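You operate a simulated robot arm through the tools that you are given. There is no shell and no other tool. Be economical: measure what you need, move in short steps, check, and stop when the job is done.

You are at the controls of a simulated two-armed robot. One attempt, no reset.

JOB
Take the green oil can on the top of the fitting table and put it away on the top of the oiling bench. Take the white shim and leave it on top of the grey plate with a lug. Take the grey bolt keeper and leave it on the third shelf from the top of the stores rack, mixer end. Put the grey block labelled "R 20" from the top of the fitting table on the third shelf from the top of the stores rack, mixer end and the grey block marked "R 40" on the third shelf from the top of the stores rack, door end. Pull the drawer with the red handle open. Any order will do. Set down upright: green oil can.

Only the result counts: the job must be done as asked and must still hold three seconds after the hand-in. Knocking over, shifting, dropping, spilling or breaking anything else fails it.

ROBOT AND FRAMES
Two 7-joint arms with two-finger parallel grippers on one trunk, on a base that drives. Base frame: it is fixed to the floor where the robot stands at the start and does not move with it; the origin is under the middle of the robot, x ahead of it, y to its left, z up; the surface under the hand at the start is at about z = 0.78. Readings come in m, rad, newtons and seconds.
The left shoulder is at the start at [0.07, 0.177, 1.145], the right one opposite. With the tool pointing down near the work surface each hand reaches from about 0.24 to 0.72 m from the robot's upright axis, wherever it stands, measured 20 degrees to its own side. Places, roughly: drawer with the red handle [2.6, 0.1, 0.7]; green oil can (18x7x10 cm) [0.5, -0.2, 0.8]; grey block [0.5, 0.25, 0.75]; grey bolt keeper (29x9x8 cm) [0.5, -0.5, 0.5]; grey plate with a lug (26x15x5 cm) [0.6, -0.4, 0.8]; third shelf of the stores rack, door end [0.6, 1.9, 1]; third shelf of the stores rack, mixer end [0.6, 2.8, 1]; top of the oiling bench [2.6, 5.9, 0.8]; white shim (6x8x2 cm) [0.6, 0, 0.8]. Payload 3.43 kg a hand.
The TCP of each hand is the grasp point between the finger pads, 0.03 m short of the fingertips. In the tool frame z runs along the fingers and y along their closing line. Largest opening 0.094 m; finger width 0.028, thickness 0.01; the body of the gripper, 0.05 by 0.096 m, starts 0.055 m behind the TCP.
Orientation is told as [roll, pitch, yaw] about the base's x, y, z axes, in that order, counted from this pose: with the fingers straight down and closing along the base's y, the tool's x points along the base's -x, its y along +y and its z along -z.

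CONTROLS
- The arms move only by the tool step_arm. It takes "left_series", "right_series" or both (then of equal length, played together; a hand with none holds still); each is a list of rows, each a list of 7 numbers: the closure, from 0 (fully open) to 1 (shut), then the shift along the tool's x, y, z in m, then the turn, a rotation vector about the tool's x, y, z in degrees. In form: [[claw, tx, ty, tz, rx, ry, rz], ...]. A call has 1 to 12 rows; each row shifts and turns the commanded pose from where the row before left it, along the tool's axes as they then stand. Rows are played at 5 a second. More than 0.05 m and 0.15 rad between two rows, or a gripper value outside its range, and nothing of the call is played. Where a pose cannot be reached the arm comes as near as it can. A force on the tool above 40 N (or 10 N above the force at the start of the call, whichever is more), or a blocked arm, ends the call early, and 0.2 s more pass. Each finger travels about 0.153 m/s and halts on what it meets, pressing with about 25 N; the grip force reading is that of the motor and also rises with nothing between the fingers. The clock runs only during rows and for 0.2 s after the last one: add rows that do not move to give the fingers time. It gives the time, the measured TCP pose, the force on the tool (base axes), the opening and the grip force at its end, in the units of the frame above (readings bear some noise), with the torque about the TCP (base axes, N m) and any sound that the robot's microphone picked up.
- Cameras (640 x 400 px; columns grow to the right, rows downward): "scene" is now at [0.1247, 0.0017, 1.4392]; the picture's right is [0.03, -1.00, 0.00], its down [-0.78, -0.02, -0.62] and it looks along [0.62, 0.02, -0.78] (base axes); focal length 276 px, centre (320, 200). "left" rides on the left gripper at [0.076, -0.014, -0.102] in its tool frame; the picture's right is [0.18, 0.98, 0.00], its down [-0.75, 0.14, -0.64] and it looks along [-0.63, 0.12, 0.77] (tool axes); focal length 243 px, centre (320, 200). "right" rides on the right gripper at [0.076, 0.014, -0.103] in its tool frame; the picture's right is [-0.18, 0.98, 0.00], its down [-0.75, -0.14, -0.64] and it looks along [-0.63, -0.12, 0.77] (tool axes); focal length 243 px, centre (320, 200). There is no depth. A picture from a camera that has moved, and an enlarged one, comes with that camera's place and axes in the base frame and with its lens.
- snapshot(camera): a new picture of that camera. The clock stands still meanwhile.
- raise_lower(by): slides the trunk up (or, below 0, down) by that many m; the arms and the scene camera ride with it, the base frame stays. It gives what a move gives, with no picture.
- drive_base(legs): drives the robot by 1 to 6 legs, each [ahead, turn to the left] in m and rad, along the robot's own axes; the way and the turn of a leg run together, so that a leg with both is an arc; at most 1.5 m and 3.142 rad a leg. The arms and the cameras ride along, it lands a little off, and it stops where it bumps. It gives what a move gives.
- turn_head(pan, tilt): turns the head with the scene camera to pan (to the left, within 1.501 rad either way) and tilt (down, from -0.506 to 1.204), counted from straight ahead of the robot. It gives what a move gives.
- inspect(camera, box): a new picture of the part [left, top, right, bottom] of that camera's present view, enlarged. The clock stands still meanwhile.
- finish_job(): hands the job in; it is judged then, once.

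Go step by step. Nothing tells you exact positions but the pictures and the camera data: compare them with the known pose of the tool, close in by small moves and look again before you grip or let go. The budget is 175 turns and 140 pictures, counting those below and the enlarged ones. Unless the task says otherwise, let go and move clear before handing in, and close with one line.

The tools are called as name(argument=value, ...) on one line, values as JSON. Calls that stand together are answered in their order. step_arm: Moves the arms, as the interface text tells. Its arguments: {"type":"object","properties":{"left_series":{"type":"array","items":{"type":"array","items":{"type":"number"}}},"right_series":{"type":"array","items":{"type":"array","items":{"type":"number"}}}},"required":[]} The other tools are called the same way: raise_lower (by) slides the trunk up or down; drive_base (legs) drives the base; turn_head (pan, tilt) turns the head that bears the scene camera; snapshot (camera) takes a picture; inspect (camera, box) takes an enlarged picture of a part of a camera's view; finish_job () hands the job in.

At the start:

```text
time: 0.0
left_tcp_pos: [0.5218, 0.1815, 1.0519]
left_ee_rot: [0.0, -0.001, -0.001]
left_force: [-0.3, -1.0, 0.7]
left_ft_torque: [0.02, 0.02, 0.01]
left_grip_width: 0.0937
left_grasp_force: 0.0
right_tcp_pos: [0.3752, -0.1977, 1.0711]
right_ee_rot: [0.002, 0.0, 0.001]
right_force: [0.0, -0.7, -0.1]
right_ft_torque: [-0.04, -0.03, 0.02]
right_grip_width: 0.0939
right_grasp_force: 0.1
trunk travel left (down, up): [-0.725, 0.115]
robot x, y, heading: [0.0007, 0.0023, 0.003]
head pan, tilt: [0.026, 0.895]
```

scene: 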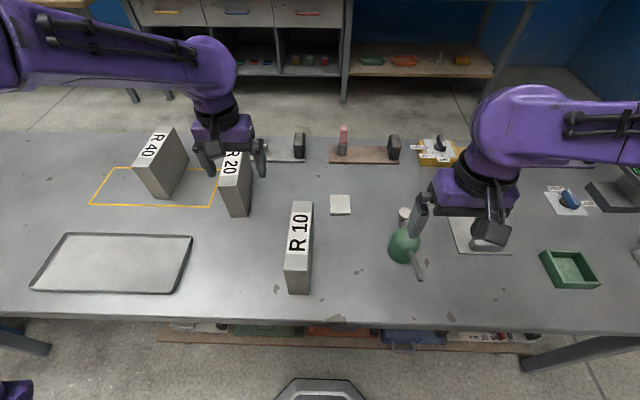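
right: 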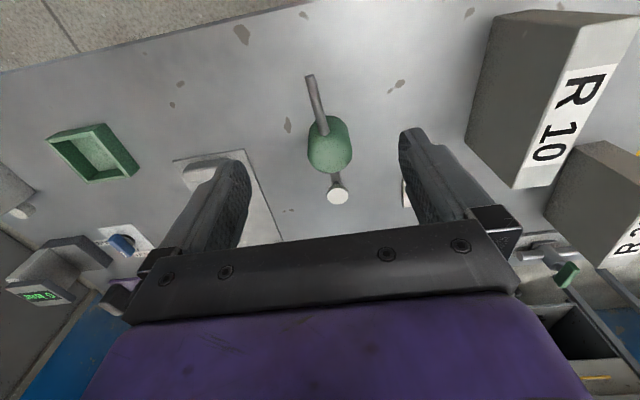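
left: 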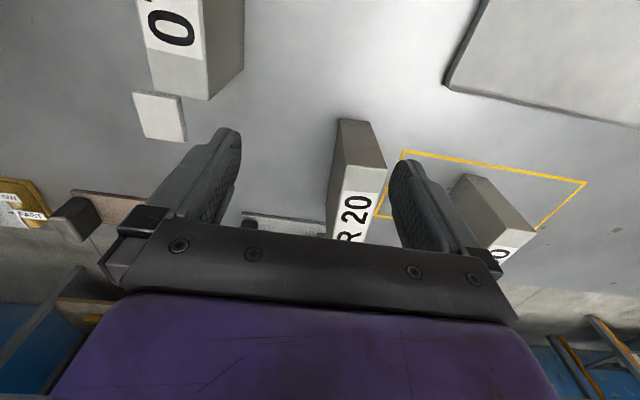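

I see the table with three blocks, the shim near [0.62, -0.04], the oil can and, half hidden by the right arm, the plate. I'll look closer first.

inspect(camera="scene", box=[380, 120, 640, 300])

inspect(camera="scene", box=[120, 290, 640, 400])

inspect(camera="scene", box=[20, 110, 420, 300])

```text
2.22 times, centred on (510, 210) of scene
camera zoom: at [0.1247, 0.0017, 1.4392], right [0.03, -1.0, 0.0], down [-0.78, -0.02, -0.62], along [0.62, 0.02, -0.78], focal length 614 px, centre (-102, 178)
```

zoom: 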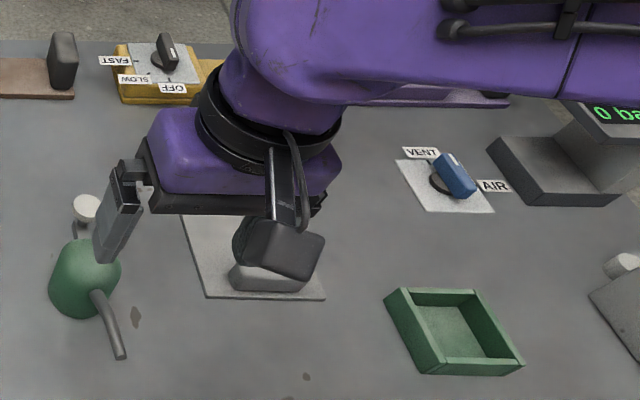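

```text
1.23 times, centred on (380, 345) of scene
camera zoom: at [0.1247, 0.0017, 1.4392], right [0.03, -1.0, 0.0], down [-0.78, -0.02, -0.62], along [0.62, 0.02, -0.78], focal length 340 px, centre (246, 22)
```

zoom: 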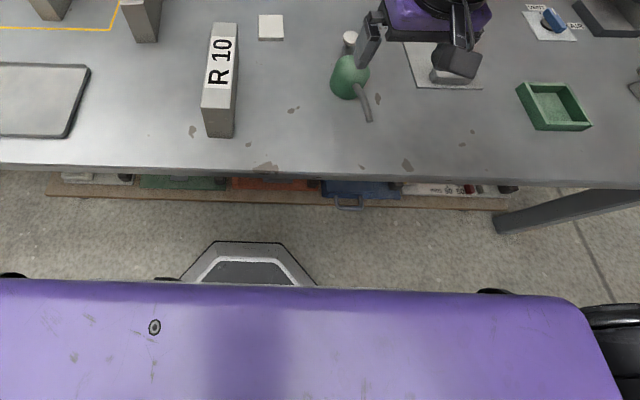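

```text
1.60 times, centred on (220, 205) of scene
camera zoom: at [0.1247, 0.0017, 1.4392], right [0.03, -1.0, 0.0], down [-0.78, -0.02, -0.62], along [0.62, 0.02, -0.78], focal length 442 px, centre (480, 192)
```

zoom: 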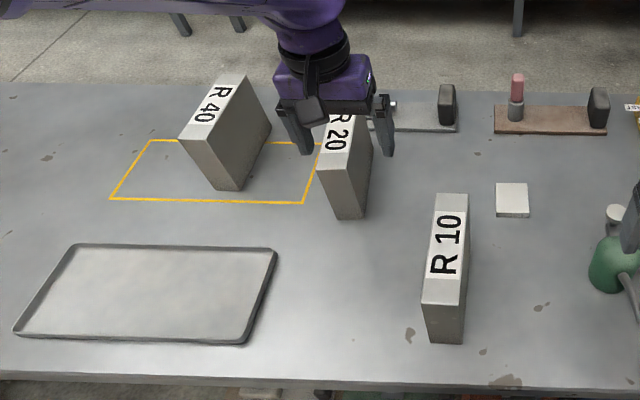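

The shim looks axis-aligned with its 6 cm side along y. I bring the right hand over it, which also uncovers the plate.

step_arm(right_series=[[0, -0.04, 0.026, 0, 0, 0, 0], [0, -0.04, 0.026, 0, 0, 0, 0], [0, -0.04, 0.026, 0, 0, 0, 0], [0, -0.04, 0.026, 0, 0, 0, 0], [0, -0.04, 0.026, 0.03, 0, 0, 0], [0, -0.04, 0.026, 0.04, 0, 0, 0]])

snapshot(camera="scene")

snapshot(camera="right")

```text
refused: row 5 steps farther than a row can; nothing moved
```

```text
133 pictures are left
camera scene: at [0.1247, 0.0017, 1.4392], right [0.03, -1.0, 0.0], down [-0.78, -0.02, -0.62], along [0.62, 0.02, -0.78], focal length 276 px, centre (320, 200)
```

scene: 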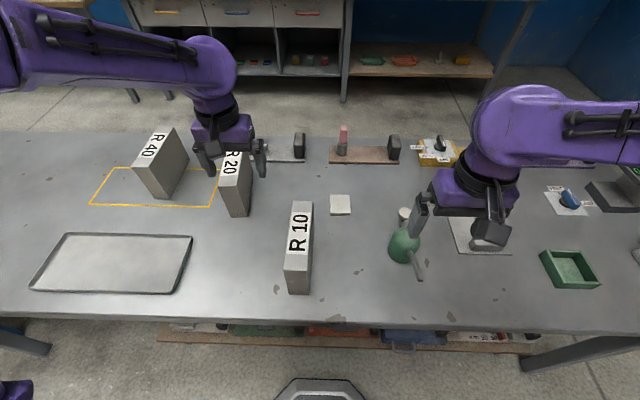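

```text
132 pictures are left
camera right: at [0.2983, -0.1823, 1.1727], right [0.18, 0.98, 0.0], down [0.75, -0.14, 0.64], along [0.63, -0.12, -0.77], focal length 243 px, centre (320, 200)
```

right: 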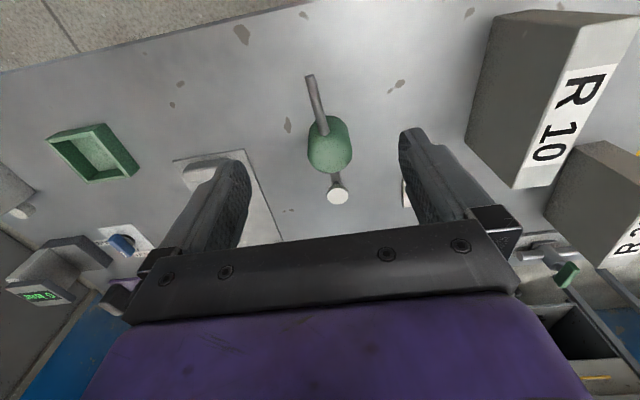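

Row step was too long; I repeat it with smaller ones.

step_arm(right_series=[[0, -0.04, 0.026, 0, 0, 0, 0], [0, -0.04, 0.026, 0, 0, 0, 0], [0, -0.04, 0.026, 0, 0, 0, 0], [0, -0.04, 0.026, 0, 0, 0, 0], [0, -0.04, 0.026, 0, 0, 0, 0], [0, -0.04, 0.026, 0, 0, 0, 0], [0, 0, 0, 0.04, 0, 0, 0], [0, 0, 0, 0.04, 0, 0, 0]])

snapshot(camera="scene")

snapshot(camera="right")

```text
time: 1.8
left_tcp_pos: [0.5219, 0.1823, 1.0518]
left_ee_rot: [0.0, -0.001, 0.0]
left_force: [0.0, -0.7, -0.2]
left_ft_torque: [0.0, -0.01, -0.01]
left_grip_width: 0.094
left_grasp_force: 0.0
right_tcp_pos: [0.614, -0.0399, 0.9898]
right_ee_rot: [0.001, 0.0, 0.003]
right_force: [-0.4, 0.6, 0.4]
right_ft_torque: [0.01, 0.03, -0.01]
right_grip_width: 0.0939
right_grasp_force: 0.0
trunk travel left (down, up): [-0.725, 0.115]
robot x, y, heading: [0.0017, -0.0012, -0.003]
head pan, tilt: [0.026, 0.895]
```

```text
131 pictures are left
camera scene: at [0.1256, 0.0017, 1.4391], right [0.03, -1.0, 0.0], down [-0.78, -0.02, -0.62], along [0.62, 0.02, -0.78], focal length 276 px, centre (320, 200)
```

scene: 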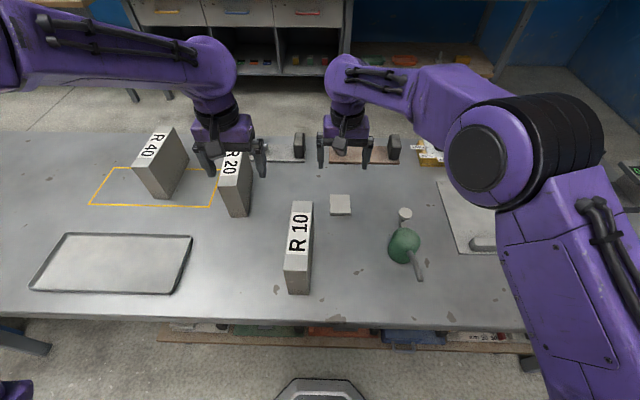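

```text
130 pictures are left
camera right: at [0.538, -0.0251, 1.0915], right [0.18, 0.98, 0.0], down [0.75, -0.14, 0.64], along [0.63, -0.12, -0.77], focal length 243 px, centre (320, 200)
```

right: 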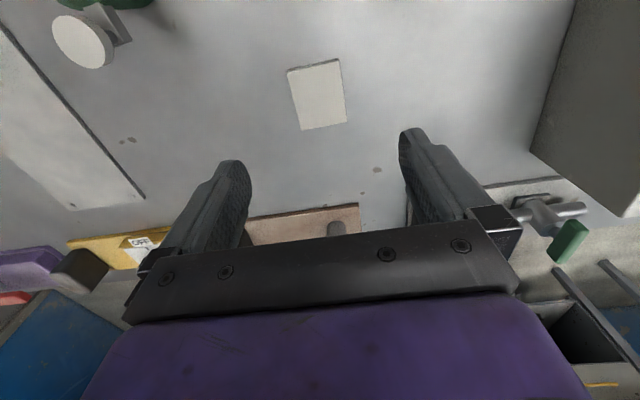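

Shim centre comes out at [0.627, -0.043], axis-aligned. I descend on it and close.

step_arm(right_series=[[0, -0.012, -0.003, 0.04, 0, 0, 0], [0, 0, 0, 0.045, 0, 0, 0], [0, 0, 0, 0.045, 0, 0, 0], [0, 0, 0, 0.025, 0, 0, 0], [0, 0, 0, 0.015, 0, 0, 0], [0, 0, 0, 0.006, 0, 0, 0], [0, 0, 0, 0, 0, 0, 0]])

snapshot(camera="right")

```text
time: 3.4
left_tcp_pos: [0.5214, 0.1824, 1.0515]
left_ee_rot: [0.0, 0.002, 0.0]
left_force: [-0.4, 0.1, -0.2]
left_ft_torque: [-0.04, 0.0, -0.03]
left_grip_width: 0.0939
left_grasp_force: 0.1
right_tcp_pos: [0.6277, -0.0447, 0.8155]
right_ee_rot: [0.001, -0.001, 0.003]
right_force: [-0.3, 0.7, -0.3]
right_ft_torque: [-0.01, -0.02, 0.01]
right_grip_width: 0.094
right_grasp_force: 0.0
trunk travel left (down, up): [-0.725, 0.115]
robot x, y, heading: [0.0005, 0.0013, -0.001]
head pan, tilt: [0.026, 0.895]
```

```text
129 pictures are left
camera right: at [0.5506, -0.0291, 0.917], right [0.18, 0.98, 0.0], down [0.75, -0.14, 0.64], along [0.63, -0.12, -0.77], focal length 243 px, centre (320, 200)
```

right: 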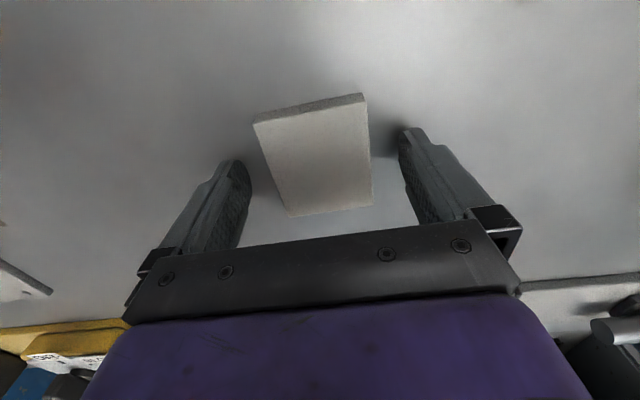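

The shim sits between the fingers. Close and lift.

step_arm(right_series=[[1, 0, 0, 0, 0, 0, 0], [1, 0, 0, 0, 0, 0, 0], [1, 0, 0, 0, 0, 0, 0], [1, 0, 0, -0.03, 0, 0, 0], [1, 0, 0, -0.045, 0, 0, 0], [1, 0, 0, -0.045, 0, 0, 0], [1, 0, 0, -0.045, 0, 0, 0], [1, 0, 0, -0.045, 0, 0, 0]])

snapshot(camera="right")

inspect(camera="scene", box=[380, 120, 640, 300])

```text
time: 5.2
left_tcp_pos: [0.5203, 0.1826, 1.0538]
left_ee_rot: [0.0, -0.002, 0.001]
left_force: [-0.6, -1.2, 0.0]
left_ft_torque: [-0.04, 0.0, 0.02]
left_grip_width: 0.0939
left_grasp_force: 0.0
right_tcp_pos: [0.6249, -0.0434, 1.0264]
right_ee_rot: [0.002, 0.0, 0.002]
right_force: [-0.3, -0.2, -1.2]
right_ft_torque: [0.0, -0.03, 0.0]
right_grip_width: 0.0595
right_grasp_force: 25.5
trunk travel left (down, up): [-0.725, 0.115]
robot x, y, heading: [0.0006, -0.0011, -0.004]
head pan, tilt: [0.026, 0.895]
```

```text
128 pictures are left
camera right: at [0.5475, -0.0288, 1.1276], right [0.18, 0.98, 0.0], down [0.75, -0.14, 0.64], along [0.63, -0.12, -0.77], focal length 243 px, centre (320, 200)
```

right: 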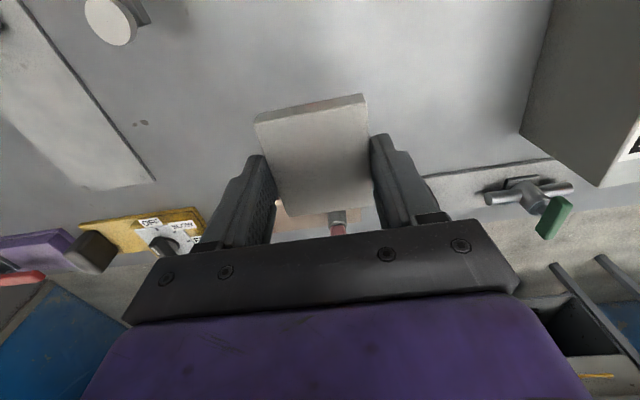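

```text
2.22 times, centred on (510, 210) of scene
camera zoom: at [0.1237, 0.0019, 1.4392], right [0.03, -1.0, 0.0], down [-0.78, -0.02, -0.63], along [0.62, 0.02, -0.78], focal length 614 px, centre (-102, 178)
```

zoom: 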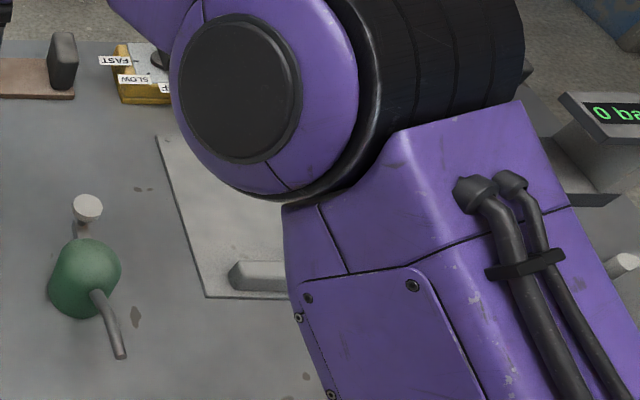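

The plate spans about x 0.475–0.735, y -0.35 to -0.50 with its lug at the near end. I carry the shim to above [0.62, -0.425].

step_arm(right_series=[[1, 0, -0.0382, 0, 0, 0, 0], [1, 0, -0.0382, 0, 0, 0, 0], [1, 0, -0.0382, 0, 0, 0, 0], [1, 0, -0.0382, 0, 0, 0, 0], [1, 0, -0.0382, 0, 0, 0, 0], [1, 0, -0.0382, 0, 0, 0, 0], [1, 0, -0.0382, 0, 0, 0, 0], [1, 0, -0.0382, 0, 0, 0, 0], [1, 0, -0.0382, 0, 0, 0, 0], [1, 0, -0.0382, 0, 0, 0, 0], [1, 0.003, 0, 0.04, 0, 0, 0], [1, 0, 0, 0.04, 0, 0, 0]])

snapshot(camera="right")

snapshot(camera="scene")

```text
time: 7.8
left_tcp_pos: [0.5219, 0.1822, 1.0516]
left_ee_rot: [0.002, 0.001, 0.0]
left_force: [0.4, 0.4, -0.8]
left_ft_torque: [0.02, 0.03, 0.0]
left_grip_width: 0.0938
left_grasp_force: 0.0
right_tcp_pos: [0.6257, -0.4273, 0.9434]
right_ee_rot: [0.002, 0.0, 0.002]
right_force: [0.0, 0.0, 0.0]
right_ft_torque: [0.01, 0.01, -0.01]
right_grip_width: 0.0593
right_grasp_force: 25.2
trunk travel left (down, up): [-0.725, 0.115]
robot x, y, heading: [-0.0009, -0.0011, 0.002]
head pan, tilt: [0.026, 0.895]
```

```text
126 pictures are left
camera right: at [0.5485, -0.4121, 1.0454], right [0.18, 0.98, 0.0], down [0.75, -0.14, 0.64], along [0.63, -0.12, -0.77], focal length 243 px, centre (320, 200)
```

right: 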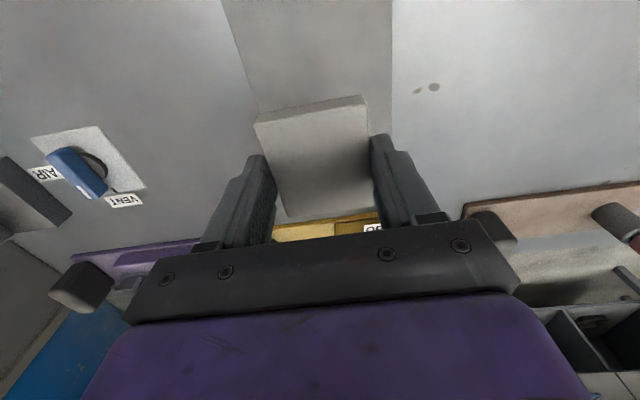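

```text
125 pictures are left
camera scene: at [0.1261, 0.0007, 1.4391], right [0.03, -1.0, 0.0], down [-0.78, -0.02, -0.62], along [0.62, 0.02, -0.78], focal length 276 px, centre (320, 200)
```

scene: 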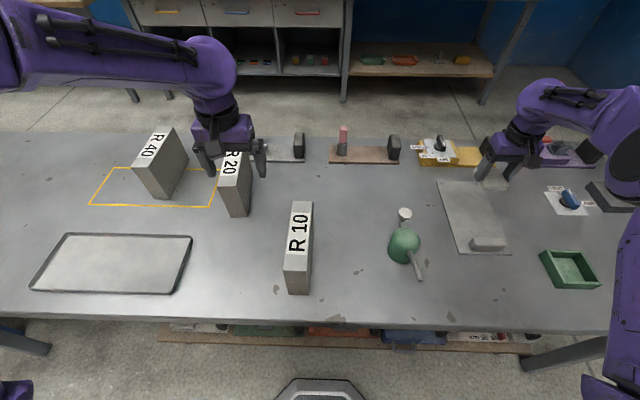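

Alignment over the plate is good; lower in small steps until contact.

step_arm(right_series=[[1, 0.003, 0.002, 0.045, 0, 0, 0], [1, 0, 0, 0.045, 0, 0, 0], [1, 0, 0, 0.015, 0, 0, 0], [1, 0, 0, 0, 0, 0, 0], [1, 0, 0, 0.003, 0, 0, 0], [1, 0, 0, 0.003, 0, 0, 0], [1, 0, 0, 0.003, 0, 0, 0]])

inspect(camera="scene", box=[420, 120, 560, 270])

```text
time: 9.4
left_tcp_pos: [0.5215, 0.1818, 1.0516]
left_ee_rot: [0.0, 0.0, -0.001]
left_force: [-0.4, 0.3, 0.3]
left_ft_torque: [-0.02, 0.01, -0.03]
left_grip_width: 0.094
left_grasp_force: 0.1
right_tcp_pos: [0.6226, -0.4232, 0.8311]
right_ee_rot: [0.003, -0.001, 0.001]
right_force: [0.6, -0.2, -1.3]
right_ft_torque: [-0.01, 0.01, 0.0]
right_grip_width: 0.0589
right_grasp_force: 25.0
trunk travel left (down, up): [-0.725, 0.115]
robot x, y, heading: [-0.0028, 0.0015, -0.0]
head pan, tilt: [0.026, 0.895]
```

```text
2.67 times, centred on (490, 195) of scene
camera zoom: at [0.1251, 0.0015, 1.4391], right [0.03, -1.0, 0.0], down [-0.78, -0.02, -0.62], along [0.62, 0.02, -0.78], focal length 737 px, centre (-133, 213)
```

zoom: 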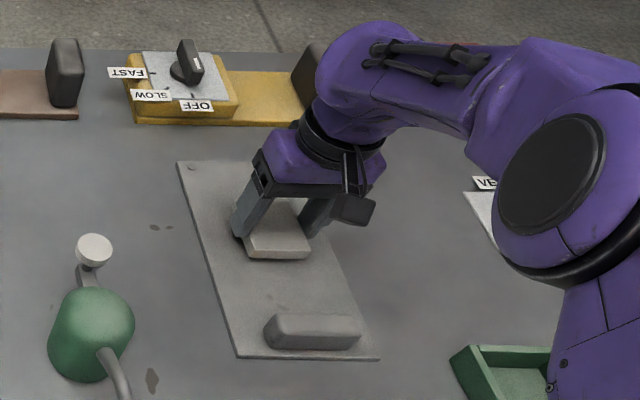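

Nearly on the plate; a few more small steps to contact.

step_arm(right_series=[[1, 0, 0, 0.002, 0, 0, 0], [1, 0, 0, 0.002, 0, 0, 0], [1, 0, 0, 0.002, 0, 0, 0], [1, 0, 0, 0.002, 0, 0, 0], [1, 0, 0, 0, 0, 0, 0]])

```text
time: 10.6
left_tcp_pos: [0.5215, 0.1823, 1.0523]
left_ee_rot: [-0.001, 0.0, 0.001]
left_force: [-0.1, -0.8, -0.4]
left_ft_torque: [0.0, 0.04, 0.01]
left_grip_width: 0.094
left_grasp_force: 0.0
right_tcp_pos: [0.6214, -0.4239, 0.8232]
right_ee_rot: [0.002, -0.003, 0.002]
right_force: [-0.1, -0.4, 0.4]
right_ft_torque: [-0.01, 0.01, 0.0]
right_grip_width: 0.0592
right_grasp_force: 24.7
trunk travel left (down, up): [-0.725, 0.115]
robot x, y, heading: [0.0003, -0.0004, -0.004]
head pan, tilt: [0.026, 0.895]
```

step_arm(right_series=[[1, 0, 0, 0.002, 0, 0, 0], [1, 0, 0, 0.002, 0, 0, 0], [1, 0, 0, 0, 0, 0, 0]])

```text
time: 11.4
left_tcp_pos: [0.5196, 0.1827, 1.0543]
left_ee_rot: [-0.001, -0.003, -0.002]
left_force: [0.7, 0.1, 0.6]
left_ft_torque: [0.03, -0.01, 0.02]
left_grip_width: 0.0942
left_grasp_force: 0.0
right_tcp_pos: [0.6219, -0.4244, 0.8228]
right_ee_rot: [-0.002, -0.008, 0.001]
right_force: [6.4, -4.9, 20.4]
right_ft_torque: [-0.14, 0.13, 0.1]
right_grip_width: 0.0593
right_grasp_force: 25.3
trunk travel left (down, up): [-0.725, 0.115]
robot x, y, heading: [-0.0018, 0.0016, 0.003]
head pan, tilt: [0.026, 0.895]
```

Contact. Back off 3 mm of command, open gently, and lift away.

step_arm(right_series=[[1, 0, 0, -0.003, 0, 0, 0], [0.5, 0, 0, 0, 0, 0, 0], [0.2, 0, 0, 0, 0, 0, 0], [0, 0, 0, 0, 0, 0, 0], [0, 0, 0, -0.04, 0, 0, 0], [0, 0, 0, -0.045, 0, 0, 0], [0, 0, 0, -0.045, 0, 0, 0], [0, 0, 0, -0.045, 0, 0, 0]])

inspect(camera="scene", box=[360, 120, 620, 300])

```text
time: 13.2
left_tcp_pos: [0.5208, 0.1826, 1.0531]
left_ee_rot: [-0.001, -0.003, 0.001]
left_force: [0.4, 0.3, -0.2]
left_ft_torque: [0.01, 0.03, -0.03]
left_grip_width: 0.0937
left_grasp_force: 0.0
right_tcp_pos: [0.6189, -0.4233, 0.9979]
right_ee_rot: [0.001, 0.001, 0.002]
right_force: [-0.1, -0.2, 0.9]
right_ft_torque: [0.02, -0.01, 0.02]
right_grip_width: 0.094
right_grasp_force: 0.1
trunk travel left (down, up): [-0.725, 0.115]
robot x, y, heading: [0.0016, 0.0001, -0.003]
head pan, tilt: [0.026, 0.895]
```

```text
2.22 times, centred on (490, 210) of scene
camera zoom: at [0.1235, 0.0022, 1.4392], right [0.03, -1.0, 0.0], down [-0.78, -0.02, -0.63], along [0.63, 0.02, -0.78], focal length 614 px, centre (-58, 178)
```

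zoom: 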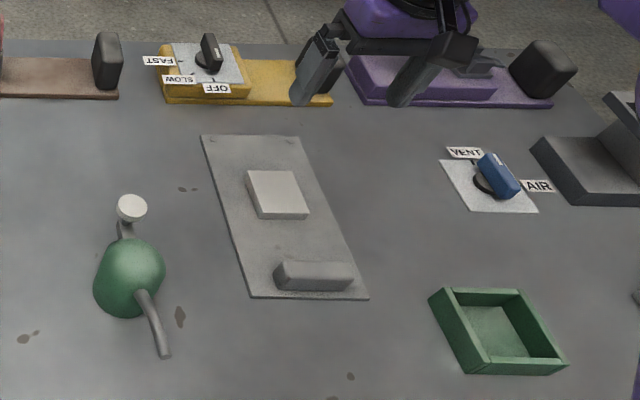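

Shim is on the plate. Now a look at the rack on the left, and across for the drawer.

turn_head(pan=1.4, tilt=0.25)

snapshot(camera="scene")

```text
time: 14.7
left_tcp_pos: [0.5213, 0.1822, 1.0522]
left_ee_rot: [0.0, -0.001, 0.001]
left_force: [1.2, -0.6, -0.4]
left_ft_torque: [0.0, 0.0, -0.01]
left_grip_width: 0.094
left_grasp_force: 0.0
right_tcp_pos: [0.6208, -0.4244, 0.9959]
right_ee_rot: [0.003, -0.001, 0.002]
right_force: [0.2, -0.5, 0.0]
right_ft_torque: [0.0, 0.01, 0.01]
right_grip_width: 0.0939
right_grasp_force: 0.0
trunk travel left (down, up): [-0.725, 0.115]
robot x, y, heading: [-0.0025, -0.0023, 0.001]
head pan, tilt: [1.4, 0.25]
```

```text
122 pictures are left
camera scene: at [0.065, 0.0917, 1.4958], right [0.99, -0.17, 0.0], down [-0.04, -0.24, -0.97], along [0.17, 0.95, -0.25], focal length 276 px, centre (320, 200)
```

scene: 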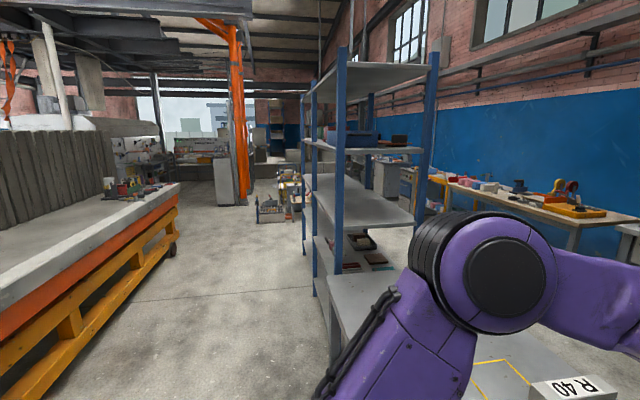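

inspect(camera="scene", box=[260, 40, 460, 300])

turn_head(pan=0.0, tilt=0.3)

snapshot(camera="scene")

```text
1.54 times, centred on (360, 170) of scene
camera zoom: at [0.065, 0.0917, 1.4958], right [0.99, -0.17, 0.0], down [-0.04, -0.24, -0.97], along [0.17, 0.95, -0.25], focal length 425 px, centre (258, 246)
```

zoom: 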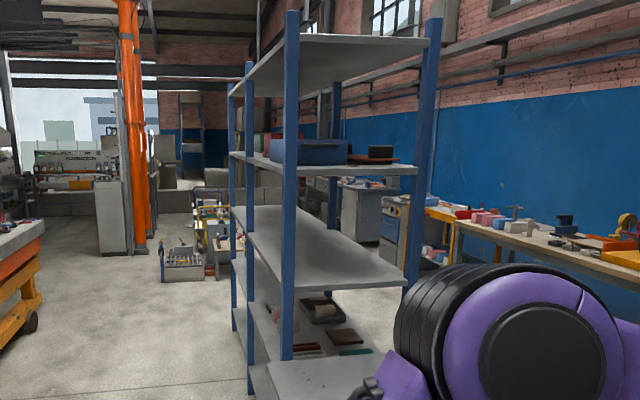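

```text
time: 16.2
left_tcp_pos: [0.5212, 0.1823, 1.0518]
left_ee_rot: [0.001, 0.0, 0.0]
left_force: [0.7, -0.5, -1.0]
left_ft_torque: [-0.03, -0.02, -0.03]
left_grip_width: 0.0942
left_grasp_force: 0.0
right_tcp_pos: [0.6209, -0.4237, 0.9964]
right_ee_rot: [0.002, -0.003, 0.001]
right_force: [0.4, -0.5, -0.6]
right_ft_torque: [0.01, 0.01, -0.03]
right_grip_width: 0.0937
right_grasp_force: 0.0
trunk travel left (down, up): [-0.725, 0.115]
robot x, y, heading: [-0.0014, -0.0034, 0.004]
head pan, tilt: [0.0, 0.3]
```

```text
120 pictures are left
camera scene: at [0.1424, -0.0003, 1.4911], right [0.0, -1.0, 0.0], down [-0.3, 0.0, -0.96], along [0.96, 0.0, -0.3], focal length 276 px, centre (320, 200)
```

scene: 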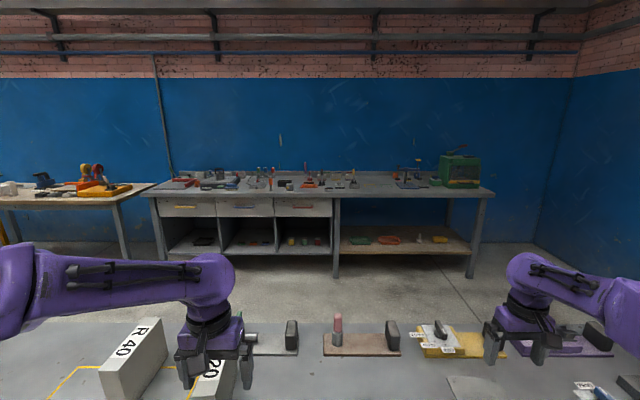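

The rack's third shelf is open and empty with ~0.39 m clearance, front face near x=0.39. I plan to hold the blocks with the tool pitched 45° forward; first get the blocks' poses from the left camera.

inspect(camera="left", box=[300, 90, 600, 280])

turn_head(pan=0.3, tilt=0.9)

snapshot(camera="scene")

```text
2.11 times, centred on (450, 185) of left
camera zoom: at [0.4453, 0.1672, 1.1555], right [-0.18, 0.98, 0.0], down [0.75, 0.14, 0.64], along [0.63, 0.12, -0.77], focal length 511 px, centre (46, 232)
```

zoom: 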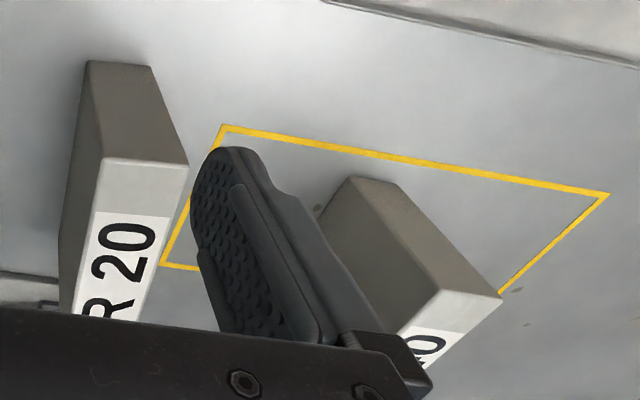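

```text
time: 17.2
left_tcp_pos: [0.5225, 0.1812, 1.0532]
left_ee_rot: [-0.001, 0.0, -0.001]
left_force: [0.1, -1.2, 0.0]
left_ft_torque: [-0.02, 0.0, -0.03]
left_grip_width: 0.094
left_grasp_force: 0.1
right_tcp_pos: [0.6216, -0.4237, 0.9968]
right_ee_rot: [0.002, -0.002, 0.001]
right_force: [1.0, -0.1, -0.2]
right_ft_torque: [0.01, -0.01, -0.01]
right_grip_width: 0.094
right_grasp_force: 0.1
trunk travel left (down, up): [-0.725, 0.115]
robot x, y, heading: [0.0011, -0.0038, -0.001]
head pan, tilt: [0.3, 0.901]
```

```text
118 pictures are left
camera scene: at [0.1212, 0.0219, 1.4389], right [0.3, -0.96, 0.0], down [-0.75, -0.23, -0.62], along [0.59, 0.18, -0.78], focal length 276 px, centre (320, 200)
```

scene: 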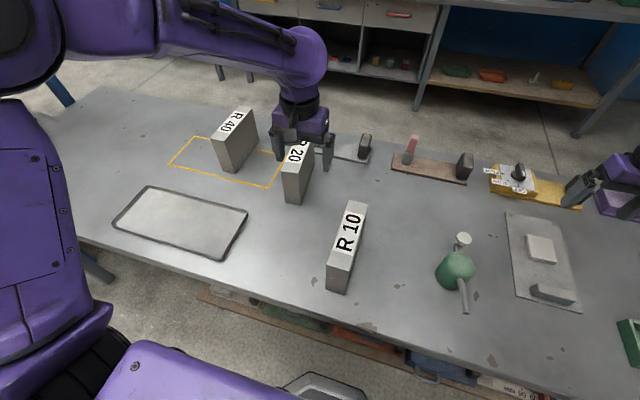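

R20's near end is centred [0.583, 0.249], R40's near end about [0.645, 0.50], both ~4.7 cm wide and 13.5 cm tall. First the bolt keeper below the table: back off and look under.

drive_base(legs=[[-0.6, 0]])

raise_lower(by=-0.5)

turn_head(pan=-0.3, tilt=0.4)

snapshot(camera="scene")

```text
time: 20.6
left_tcp_pos: [-0.0811, 0.1859, 1.052]
left_ee_rot: [0.001, 0.0, 0.019]
left_force: [0.1, -0.3, -0.1]
left_ft_torque: [0.03, 0.0, 0.02]
left_grip_width: 0.094
left_grasp_force: 0.1
right_tcp_pos: [0.0322, -0.4179, 0.9958]
right_ee_rot: [0.001, 0.001, 0.02]
right_force: [-0.5, -0.3, 0.5]
right_ft_torque: [0.03, 0.02, 0.0]
right_grip_width: 0.0941
right_grasp_force: 0.1
trunk travel left (down, up): [-0.725, 0.115]
robot x, y, heading: [-0.5996, -0.0047, 0.02]
head pan, tilt: [0.3, 0.901]
```

```text
refused: -0.5 is not a number from -0.4 to 0.4
```

```text
time: 21.6
left_tcp_pos: [-0.0799, 0.1879, 1.0516]
left_ee_rot: [0.001, 0.002, 0.019]
left_force: [0.1, 0.1, 0.0]
left_ft_torque: [0.02, -0.02, 0.0]
left_grip_width: 0.0939
left_grasp_force: 0.1
right_tcp_pos: [0.0308, -0.418, 0.9944]
right_ee_rot: [0.003, 0.001, 0.021]
right_force: [-0.2, -0.2, -0.1]
right_ft_torque: [0.02, 0.01, 0.0]
right_grip_width: 0.094
right_grasp_force: 0.1
trunk travel left (down, up): [-0.725, 0.115]
robot x, y, heading: [-0.5967, -0.0067, 0.02]
head pan, tilt: [-0.3, 0.4]
```

```text
117 pictures are left
camera scene: at [-0.4602, -0.0307, 1.4817], right [-0.28, -0.96, 0.0], down [-0.38, 0.11, -0.92], along [0.89, -0.25, -0.39], focal length 276 px, centre (320, 200)
```

scene: 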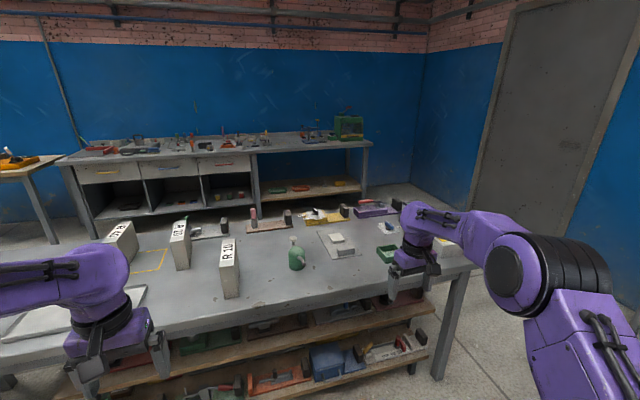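

raise_lower(by=-0.4)

snapshot(camera="scene")

inspect(camera="scene", box=[120, 140, 460, 340])

```text
time: 25.5
left_tcp_pos: [-0.0807, 0.1864, 0.6517]
left_ee_rot: [-0.001, 0.0, 0.017]
left_force: [0.5, 0.3, -0.6]
left_ft_torque: [0.01, 0.0, -0.02]
left_grip_width: 0.094
left_grasp_force: 0.1
right_tcp_pos: [0.0299, -0.4167, 0.5972]
right_ee_rot: [0.003, -0.003, 0.021]
right_force: [-0.2, -0.5, -0.7]
right_ft_torque: [0.02, -0.01, 0.02]
right_grip_width: 0.094
right_grasp_force: 0.0
trunk travel left (down, up): [-0.325, 0.515]
robot x, y, heading: [-0.5995, -0.003, 0.015]
head pan, tilt: [-0.3, 0.4]
```

```text
116 pictures are left
camera scene: at [-0.4607, -0.0308, 1.0819], right [-0.28, -0.96, 0.0], down [-0.37, 0.11, -0.92], along [0.89, -0.26, -0.39], focal length 276 px, centre (320, 200)
```

scene: 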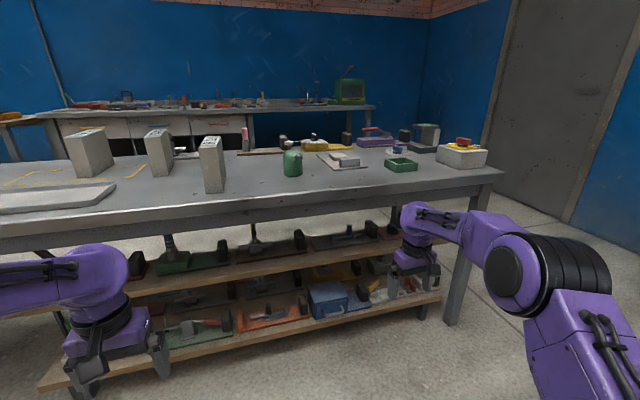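

```text
1.88 times, centred on (290, 240) of scene
camera zoom: at [-0.4607, -0.0308, 1.0819], right [-0.28, -0.96, 0.0], down [-0.37, 0.11, -0.92], along [0.89, -0.26, -0.39], focal length 520 px, centre (376, 125)
```

zoom: 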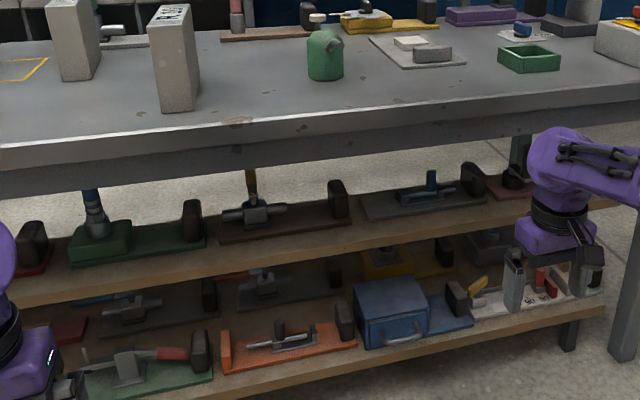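

Upper undershelf holds a grey keeper at about [0.49, -0.42, 0.47]. Check with the right wrist camera.

snapshot(camera="right")

inspect(camera="scene", box=[270, 200, 430, 300])

```text
114 pictures are left
camera right: at [-0.0469, -0.4038, 0.6982], right [0.16, 0.99, 0.0], down [0.76, -0.13, 0.64], along [0.63, -0.1, -0.77], focal length 243 px, centre (320, 200)
```

right: 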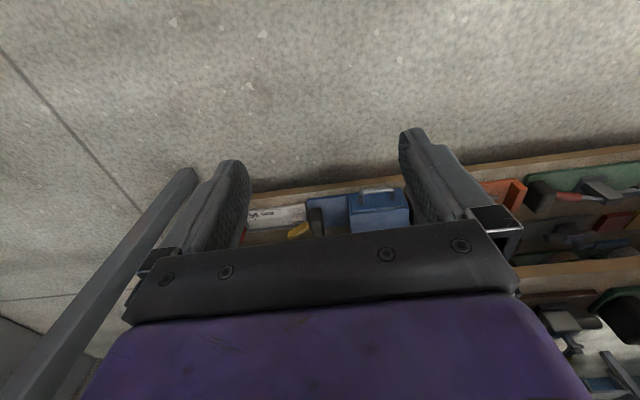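

```text
4.00 times, centred on (350, 250) of scene
camera zoom: at [-0.4607, -0.0308, 1.0819], right [-0.28, -0.96, 0.0], down [-0.37, 0.11, -0.92], along [0.89, -0.26, -0.39], focal length 1105 px, centre (200, 0)
```

zoom: 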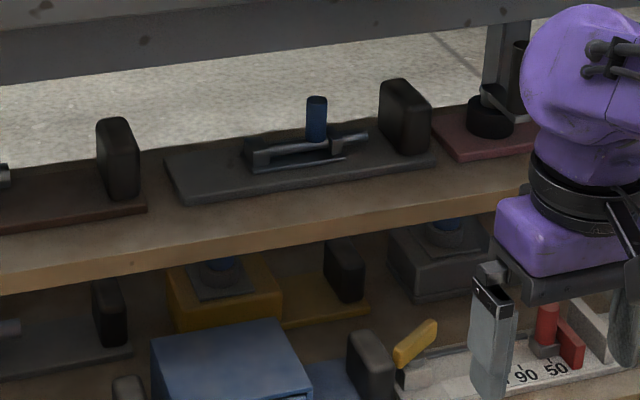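

The keeper's black handle knob is at roughly [0.525, -0.545, 0.46–0.525], shelf at z≈0.445, table apron bottom ≈0.66. I retract both hands and pitch the right tool to ~68° forward.

step_arm(left_series=[[0, 0.045, 0, 0, 0, 0, 0], [0, 0.045, 0, 0, 0, 0, 0], [0, 0.045, 0, 0, 0, 0, 0], [0, 0.045, 0, 0, 0, 0, 0], [0, 0, 0, 0, 0, 0, 0], [0, 0, 0, 0, 0, 0, 0], [0, 0, 0, 0, 0, 0, 0], [0, 0, 0, 0, 0, 0, 0], [0, 0, 0, 0, 0, 0, 0], [0, 0, 0, 0, 0, 0, 0], [0, 0, 0, 0, 0, 0, 0], [0, 0, 0, 0, 0, 0, 0]], right_series=[[0, 0.045, 0, 0, 0, 0, 0], [0, 0.045, 0, 0, 0, 0, 0], [0, 0.045, 0, 0, 0, 0, 0], [0, 0, 0, 0, 0, -8.5, 0], [0, 0, 0, 0, 0, -8.5, 0], [0, 0, 0, 0, 0, -8.5, 0], [0, 0, 0, 0, 0, -8.5, 0], [0, 0, 0, 0, 0, -8.5, 0], [0, 0, 0, 0, 0, -8.5, 0], [0, 0, 0, 0, 0, -8.5, 0], [0, 0, 0, 0, 0, -8.5, 0], [0, 0, 0, 0, 0, 0, 0]])

drive_base(legs=[[0, -0.6], [0.45, 0], [0, 0.6]])

snapshot(camera="right")

snapshot(camera="scene")

```text
time: 28.1
left_tcp_pos: [-0.2625, 0.1839, 0.6524]
left_ee_rot: [-0.001, -0.001, 0.018]
left_force: [0.5, -0.8, -0.1]
left_ft_torque: [0.0, 0.03, 0.05]
left_grip_width: 0.0941
left_grasp_force: 0.1
right_tcp_pos: [-0.1075, -0.4071, 0.5941]
right_ee_rot: [0.102, -0.994, -0.021]
right_force: [0.4, 0.3, 0.1]
right_ft_torque: [0.01, 0.01, 0.04]
right_grip_width: 0.094
right_grasp_force: 0.0
right hand out of reach, approached as far as the arm can: row 8, 9
trunk travel left (down, up): [-0.325, 0.515]
robot x, y, heading: [-0.5967, -0.004, 0.017]
head pan, tilt: [-0.3, 0.4]
```

```text
time: 34.1
left_tcp_pos: [0.1135, -0.0578, 0.6522]
left_ee_rot: [-0.001, 0.003, 0.028]
left_force: [0.3, 0.7, 0.2]
left_ft_torque: [-0.02, 0.0, -0.01]
left_grip_width: 0.0939
left_grasp_force: 0.1
right_tcp_pos: [0.2713, -0.6464, 0.5929]
right_ee_rot: [0.105, -0.994, -0.013]
right_force: [0.1, -1.0, 0.6]
right_ft_torque: [0.02, 0.01, 0.04]
right_grip_width: 0.0942
right_grasp_force: 0.0
trunk travel left (down, up): [-0.325, 0.515]
robot x, y, heading: [-0.2234, -0.2469, 0.03]
head pan, tilt: [-0.3, 0.4]
```

```text
112 pictures are left
camera right: at [0.1432, -0.6392, 0.5853], right [0.03, 0.98, 0.21], down [-0.11, -0.21, 0.97], along [0.99, -0.05, 0.1], focal length 243 px, centre (320, 200)
```

right: 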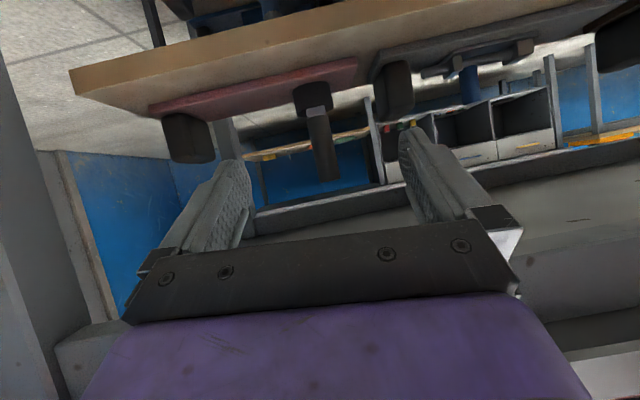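

```text
111 pictures are left
camera scene: at [-0.0838, -0.2727, 1.0818], right [-0.27, -0.96, 0.0], down [-0.37, 0.1, -0.92], along [0.89, -0.25, -0.39], focal length 276 px, centre (320, 200)
```

scene: 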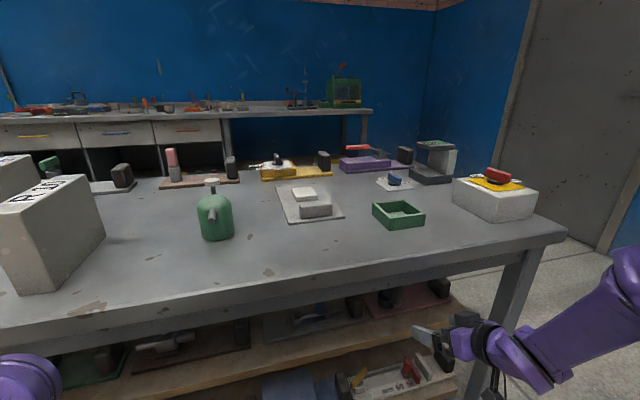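

inspect(camera="right", box=[260, 0, 580, 200])

```text
2.00 times, centred on (420, 100) of right
camera zoom: at [0.1432, -0.6392, 0.5853], right [0.03, 0.98, 0.21], down [-0.11, -0.21, 0.97], along [0.99, -0.05, 0.1], focal length 485 px, centre (120, 400)
```

zoom: 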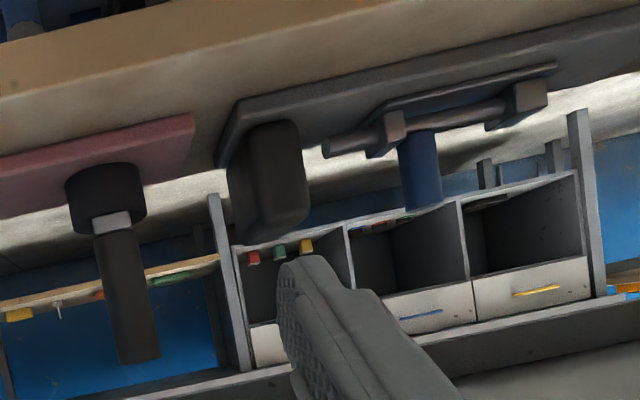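

I bring the right hand toward a pre-grasp in front of the knob and re-measure.

step_arm(right_series=[[0, 0.009, 0.036, 0.01, 0, 0, 0], [0, 0.009, 0.036, 0.01, 0, 0, 0], [0, 0.009, 0.036, 0.01, 0, 0, 0], [0, 0, 0, 0, 0, 0, 0]])

snapshot(camera="right")

```text
time: 35.1
left_tcp_pos: [0.1123, -0.0563, 0.653]
left_ee_rot: [-0.001, 0.002, 0.028]
left_force: [0.5, 0.0, 0.9]
left_ft_torque: [0.0, 0.01, 0.01]
left_grip_width: 0.0941
left_grasp_force: 0.0
right_tcp_pos: [0.2733, -0.5627, 0.5684]
right_ee_rot: [0.106, -0.993, -0.015]
right_force: [-0.2, 0.2, 0.5]
right_ft_torque: [-0.02, 0.01, -0.01]
right_grip_width: 0.0941
right_grasp_force: 0.1
right hand out of reach, approached as far as the arm can: row 3
trunk travel left (down, up): [-0.325, 0.515]
robot x, y, heading: [-0.2226, -0.2491, 0.027]
head pan, tilt: [-0.3, 0.4]
```

```text
109 pictures are left
camera right: at [0.1448, -0.5556, 0.5608], right [0.03, 0.98, 0.21], down [-0.11, -0.21, 0.97], along [0.99, -0.05, 0.1], focal length 243 px, centre (320, 200)
```

right: 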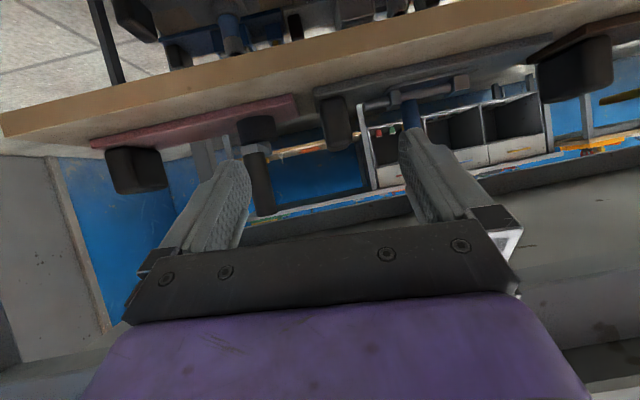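

Knob triangulates to about [0.49, -0.527, 0.497]. The wrist is cramped, so I back off 10 cm, lower the trunk 15 cm and then level and flatten the tool.

drive_base(legs=[[-0.1, -0.03]])

raise_lower(by=-0.15)

step_arm(right_series=[[0, -0.025, 0, -0.016, 0, 0, 0], [0, -0.025, 0, -0.016, 0, 0, 0], [0, -0.025, 0, -0.016, 0, 0, 0], [0, 0, 0, 0, 3.3, 0, -5.0], [0, 0, 0, 0.03, 0, -5.5, 0], [0, 0, 0, 0.03, 0, -5.5, 0]])

snapshot(camera="right")

```text
time: 36.2
left_tcp_pos: [0.0184, -0.0689, 0.6526]
left_ee_rot: [0.001, -0.002, -0.002]
left_force: [-0.2, 0.1, 0.0]
left_ft_torque: [-0.01, -0.04, -0.01]
left_grip_width: 0.0941
left_grasp_force: 0.1
right_tcp_pos: [0.1638, -0.5779, 0.5701]
right_ee_rot: [0.106, -0.993, -0.046]
right_force: [-0.6, 0.0, 0.4]
right_ft_torque: [0.02, -0.02, 0.03]
right_grip_width: 0.0939
right_grasp_force: 0.1
trunk travel left (down, up): [-0.325, 0.515]
robot x, y, heading: [-0.3227, -0.2505, -0.005]
head pan, tilt: [-0.3, 0.4]
```

```text
time: 38.0
left_tcp_pos: [0.0181, -0.0694, 0.5024]
left_ee_rot: [-0.001, 0.0, -0.002]
left_force: [-0.1, 0.6, 0.5]
left_ft_torque: [0.02, -0.01, 0.03]
left_grip_width: 0.0944
left_grasp_force: 0.2
right_tcp_pos: [0.1645, -0.5788, 0.4186]
right_ee_rot: [0.105, -0.993, -0.046]
right_force: [-0.1, -0.8, 0.2]
right_ft_torque: [0.01, -0.01, -0.01]
right_grip_width: 0.0941
right_grasp_force: 0.1
trunk travel left (down, up): [-0.175, 0.665]
robot x, y, heading: [-0.3229, -0.2486, 0.002]
head pan, tilt: [-0.3, 0.4]
```

```text
time: 39.4
left_tcp_pos: [0.0202, -0.0706, 0.5034]
left_ee_rot: [0.0, -0.001, -0.001]
left_force: [0.2, 0.5, 0.0]
left_ft_torque: [0.02, 0.01, 0.01]
left_grip_width: 0.0939
left_grasp_force: 0.0
right_tcp_pos: [0.2182, -0.5862, 0.4908]
right_ee_rot: [-0.094, -1.181, 0.175]
right_force: [0.4, -0.1, 0.9]
right_ft_torque: [-0.02, 0.0, 0.01]
right_grip_width: 0.094
right_grasp_force: 0.2
right hand out of reach, approached as far as the arm can: row 6
trunk travel left (down, up): [-0.175, 0.665]
robot x, y, heading: [-0.3204, -0.2488, -0.002]
head pan, tilt: [-0.3, 0.4]
```

```text
108 pictures are left
camera right: at [0.0934, -0.5827, 0.458], right [-0.01, 0.99, 0.14], down [-0.3, -0.13, 0.94], along [0.95, -0.03, 0.3], focal length 243 px, centre (320, 200)
```

right: 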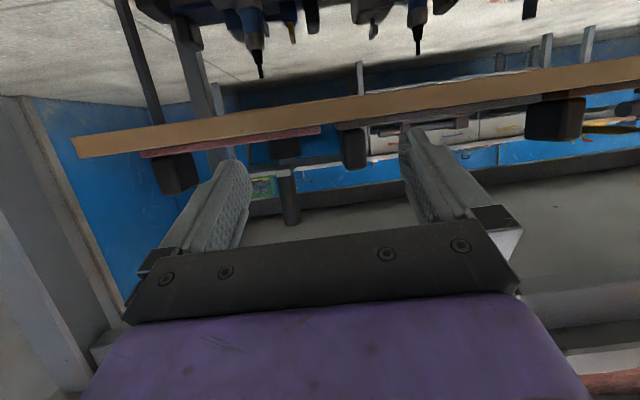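

Tool is now pitched ~68° and level. Approach about two thirds of the way to the knob.

step_arm(right_series=[[0, -0.0148, 0.007, 0.0328, 0, 0, 0], [0, -0.0148, 0.007, 0.0328, 0, 0, 0], [0, -0.0148, 0.007, 0.0328, 0, 0, 0], [0, -0.0148, 0.007, 0.0328, 0, 0, 0], [0, -0.0148, 0.007, 0.0328, 0, 0, 0], [0, 0, 0, 0, 0, 0, 0]])

snapshot(camera="right")

snapshot(camera="scene")

```text
time: 40.8
left_tcp_pos: [0.02, -0.0701, 0.5027]
left_ee_rot: [0.0, 0.0, -0.001]
left_force: [-0.4, -0.3, -0.1]
left_ft_torque: [0.01, -0.02, -0.05]
left_grip_width: 0.094
left_grasp_force: 0.0
right_tcp_pos: [0.3991, -0.5445, 0.5162]
right_ee_rot: [-0.095, -1.187, 0.116]
right_force: [-0.2, 0.1, -0.4]
right_ft_torque: [-0.03, -0.03, -0.01]
right_grip_width: 0.0941
right_grasp_force: 0.0
right hand out of reach, approached as far as the arm can: row 1, 2
trunk travel left (down, up): [-0.175, 0.665]
robot x, y, heading: [-0.3223, -0.2468, -0.004]
head pan, tilt: [-0.3, 0.4]
```

```text
107 pictures are left
camera right: at [0.2742, -0.5341, 0.483], right [0.04, 0.99, 0.14], down [-0.31, -0.12, 0.94], along [0.95, -0.08, 0.3], focal length 243 px, centre (320, 200)
```

right: 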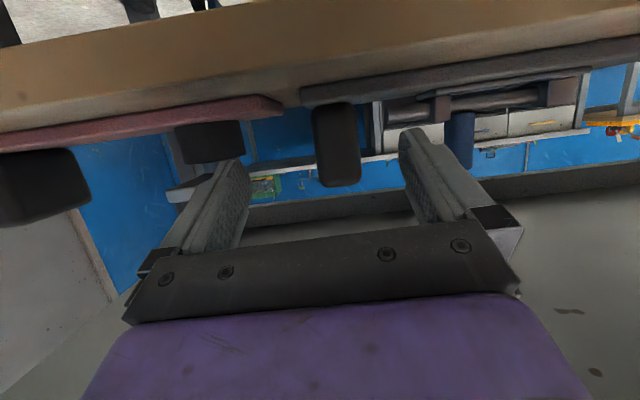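

```text
106 pictures are left
camera scene: at [-0.1845, -0.2784, 0.9318], right [-0.3, -0.95, 0.0], down [-0.37, 0.12, -0.92], along [0.88, -0.27, -0.39], focal length 276 px, centre (320, 200)
```

scene: 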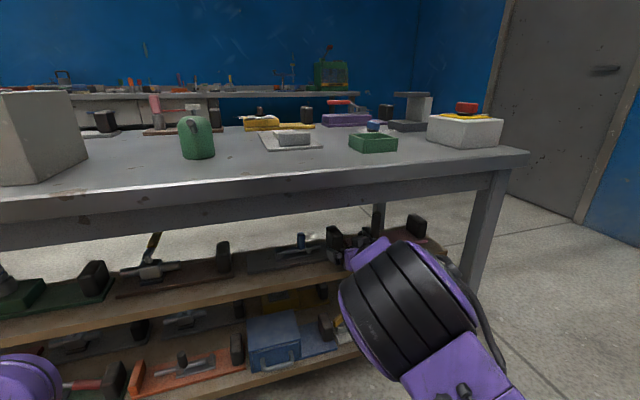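

The knob front is at y≈-0.53, 4 cm wide, z 0.472–0.533. I narrow the jaw to ~6 cm (bolt end is near) and slide over the knob.

step_arm(right_series=[[0.36, -0.007, 0.0127, 0.005, 0, 0, 0], [0.36, 0, 0, 0, 0, 0, 0], [0.36, -0.007, 0, 0.025, 0, 0, 0], [0.36, -0.007, 0, 0.025, 0, 0, 0], [0.36, -0.007, 0, 0.026, 0, 0, 0], [0.36, 0, 0, 0, 0, 0, 0]])

snapshot(camera="right")

```text
time: 42.2
left_tcp_pos: [0.0182, -0.0685, 0.503]
left_ee_rot: [0.0, -0.001, -0.003]
left_force: [0.3, 0.4, 0.5]
left_ft_torque: [-0.01, 0.03, 0.0]
left_grip_width: 0.0941
left_grasp_force: 0.1
right_tcp_pos: [0.4846, -0.5191, 0.5148]
right_ee_rot: [-0.127, -1.185, 0.159]
right_force: [-2.0, 0.0, 4.0]
right_ft_torque: [0.16, -0.03, 0.08]
right_grip_width: 0.0606
right_grasp_force: 0.4
trunk travel left (down, up): [-0.175, 0.665]
robot x, y, heading: [-0.3233, -0.2457, -0.001]
head pan, tilt: [-0.3, 0.4]
```

```text
105 pictures are left
camera right: at [0.3594, -0.5117, 0.4817], right [0.03, 0.99, 0.12], down [-0.31, -0.11, 0.94], along [0.95, -0.06, 0.3], focal length 243 px, centre (320, 200)
```

right: 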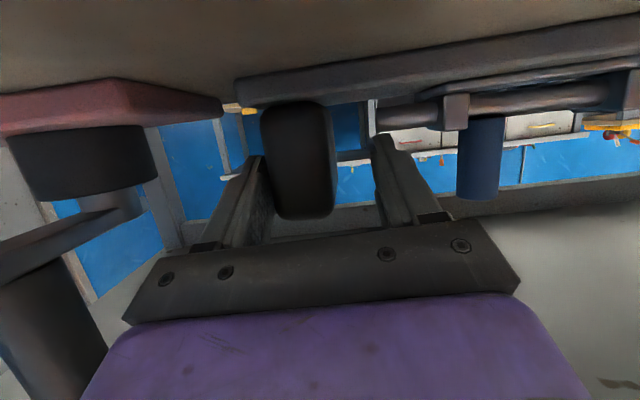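

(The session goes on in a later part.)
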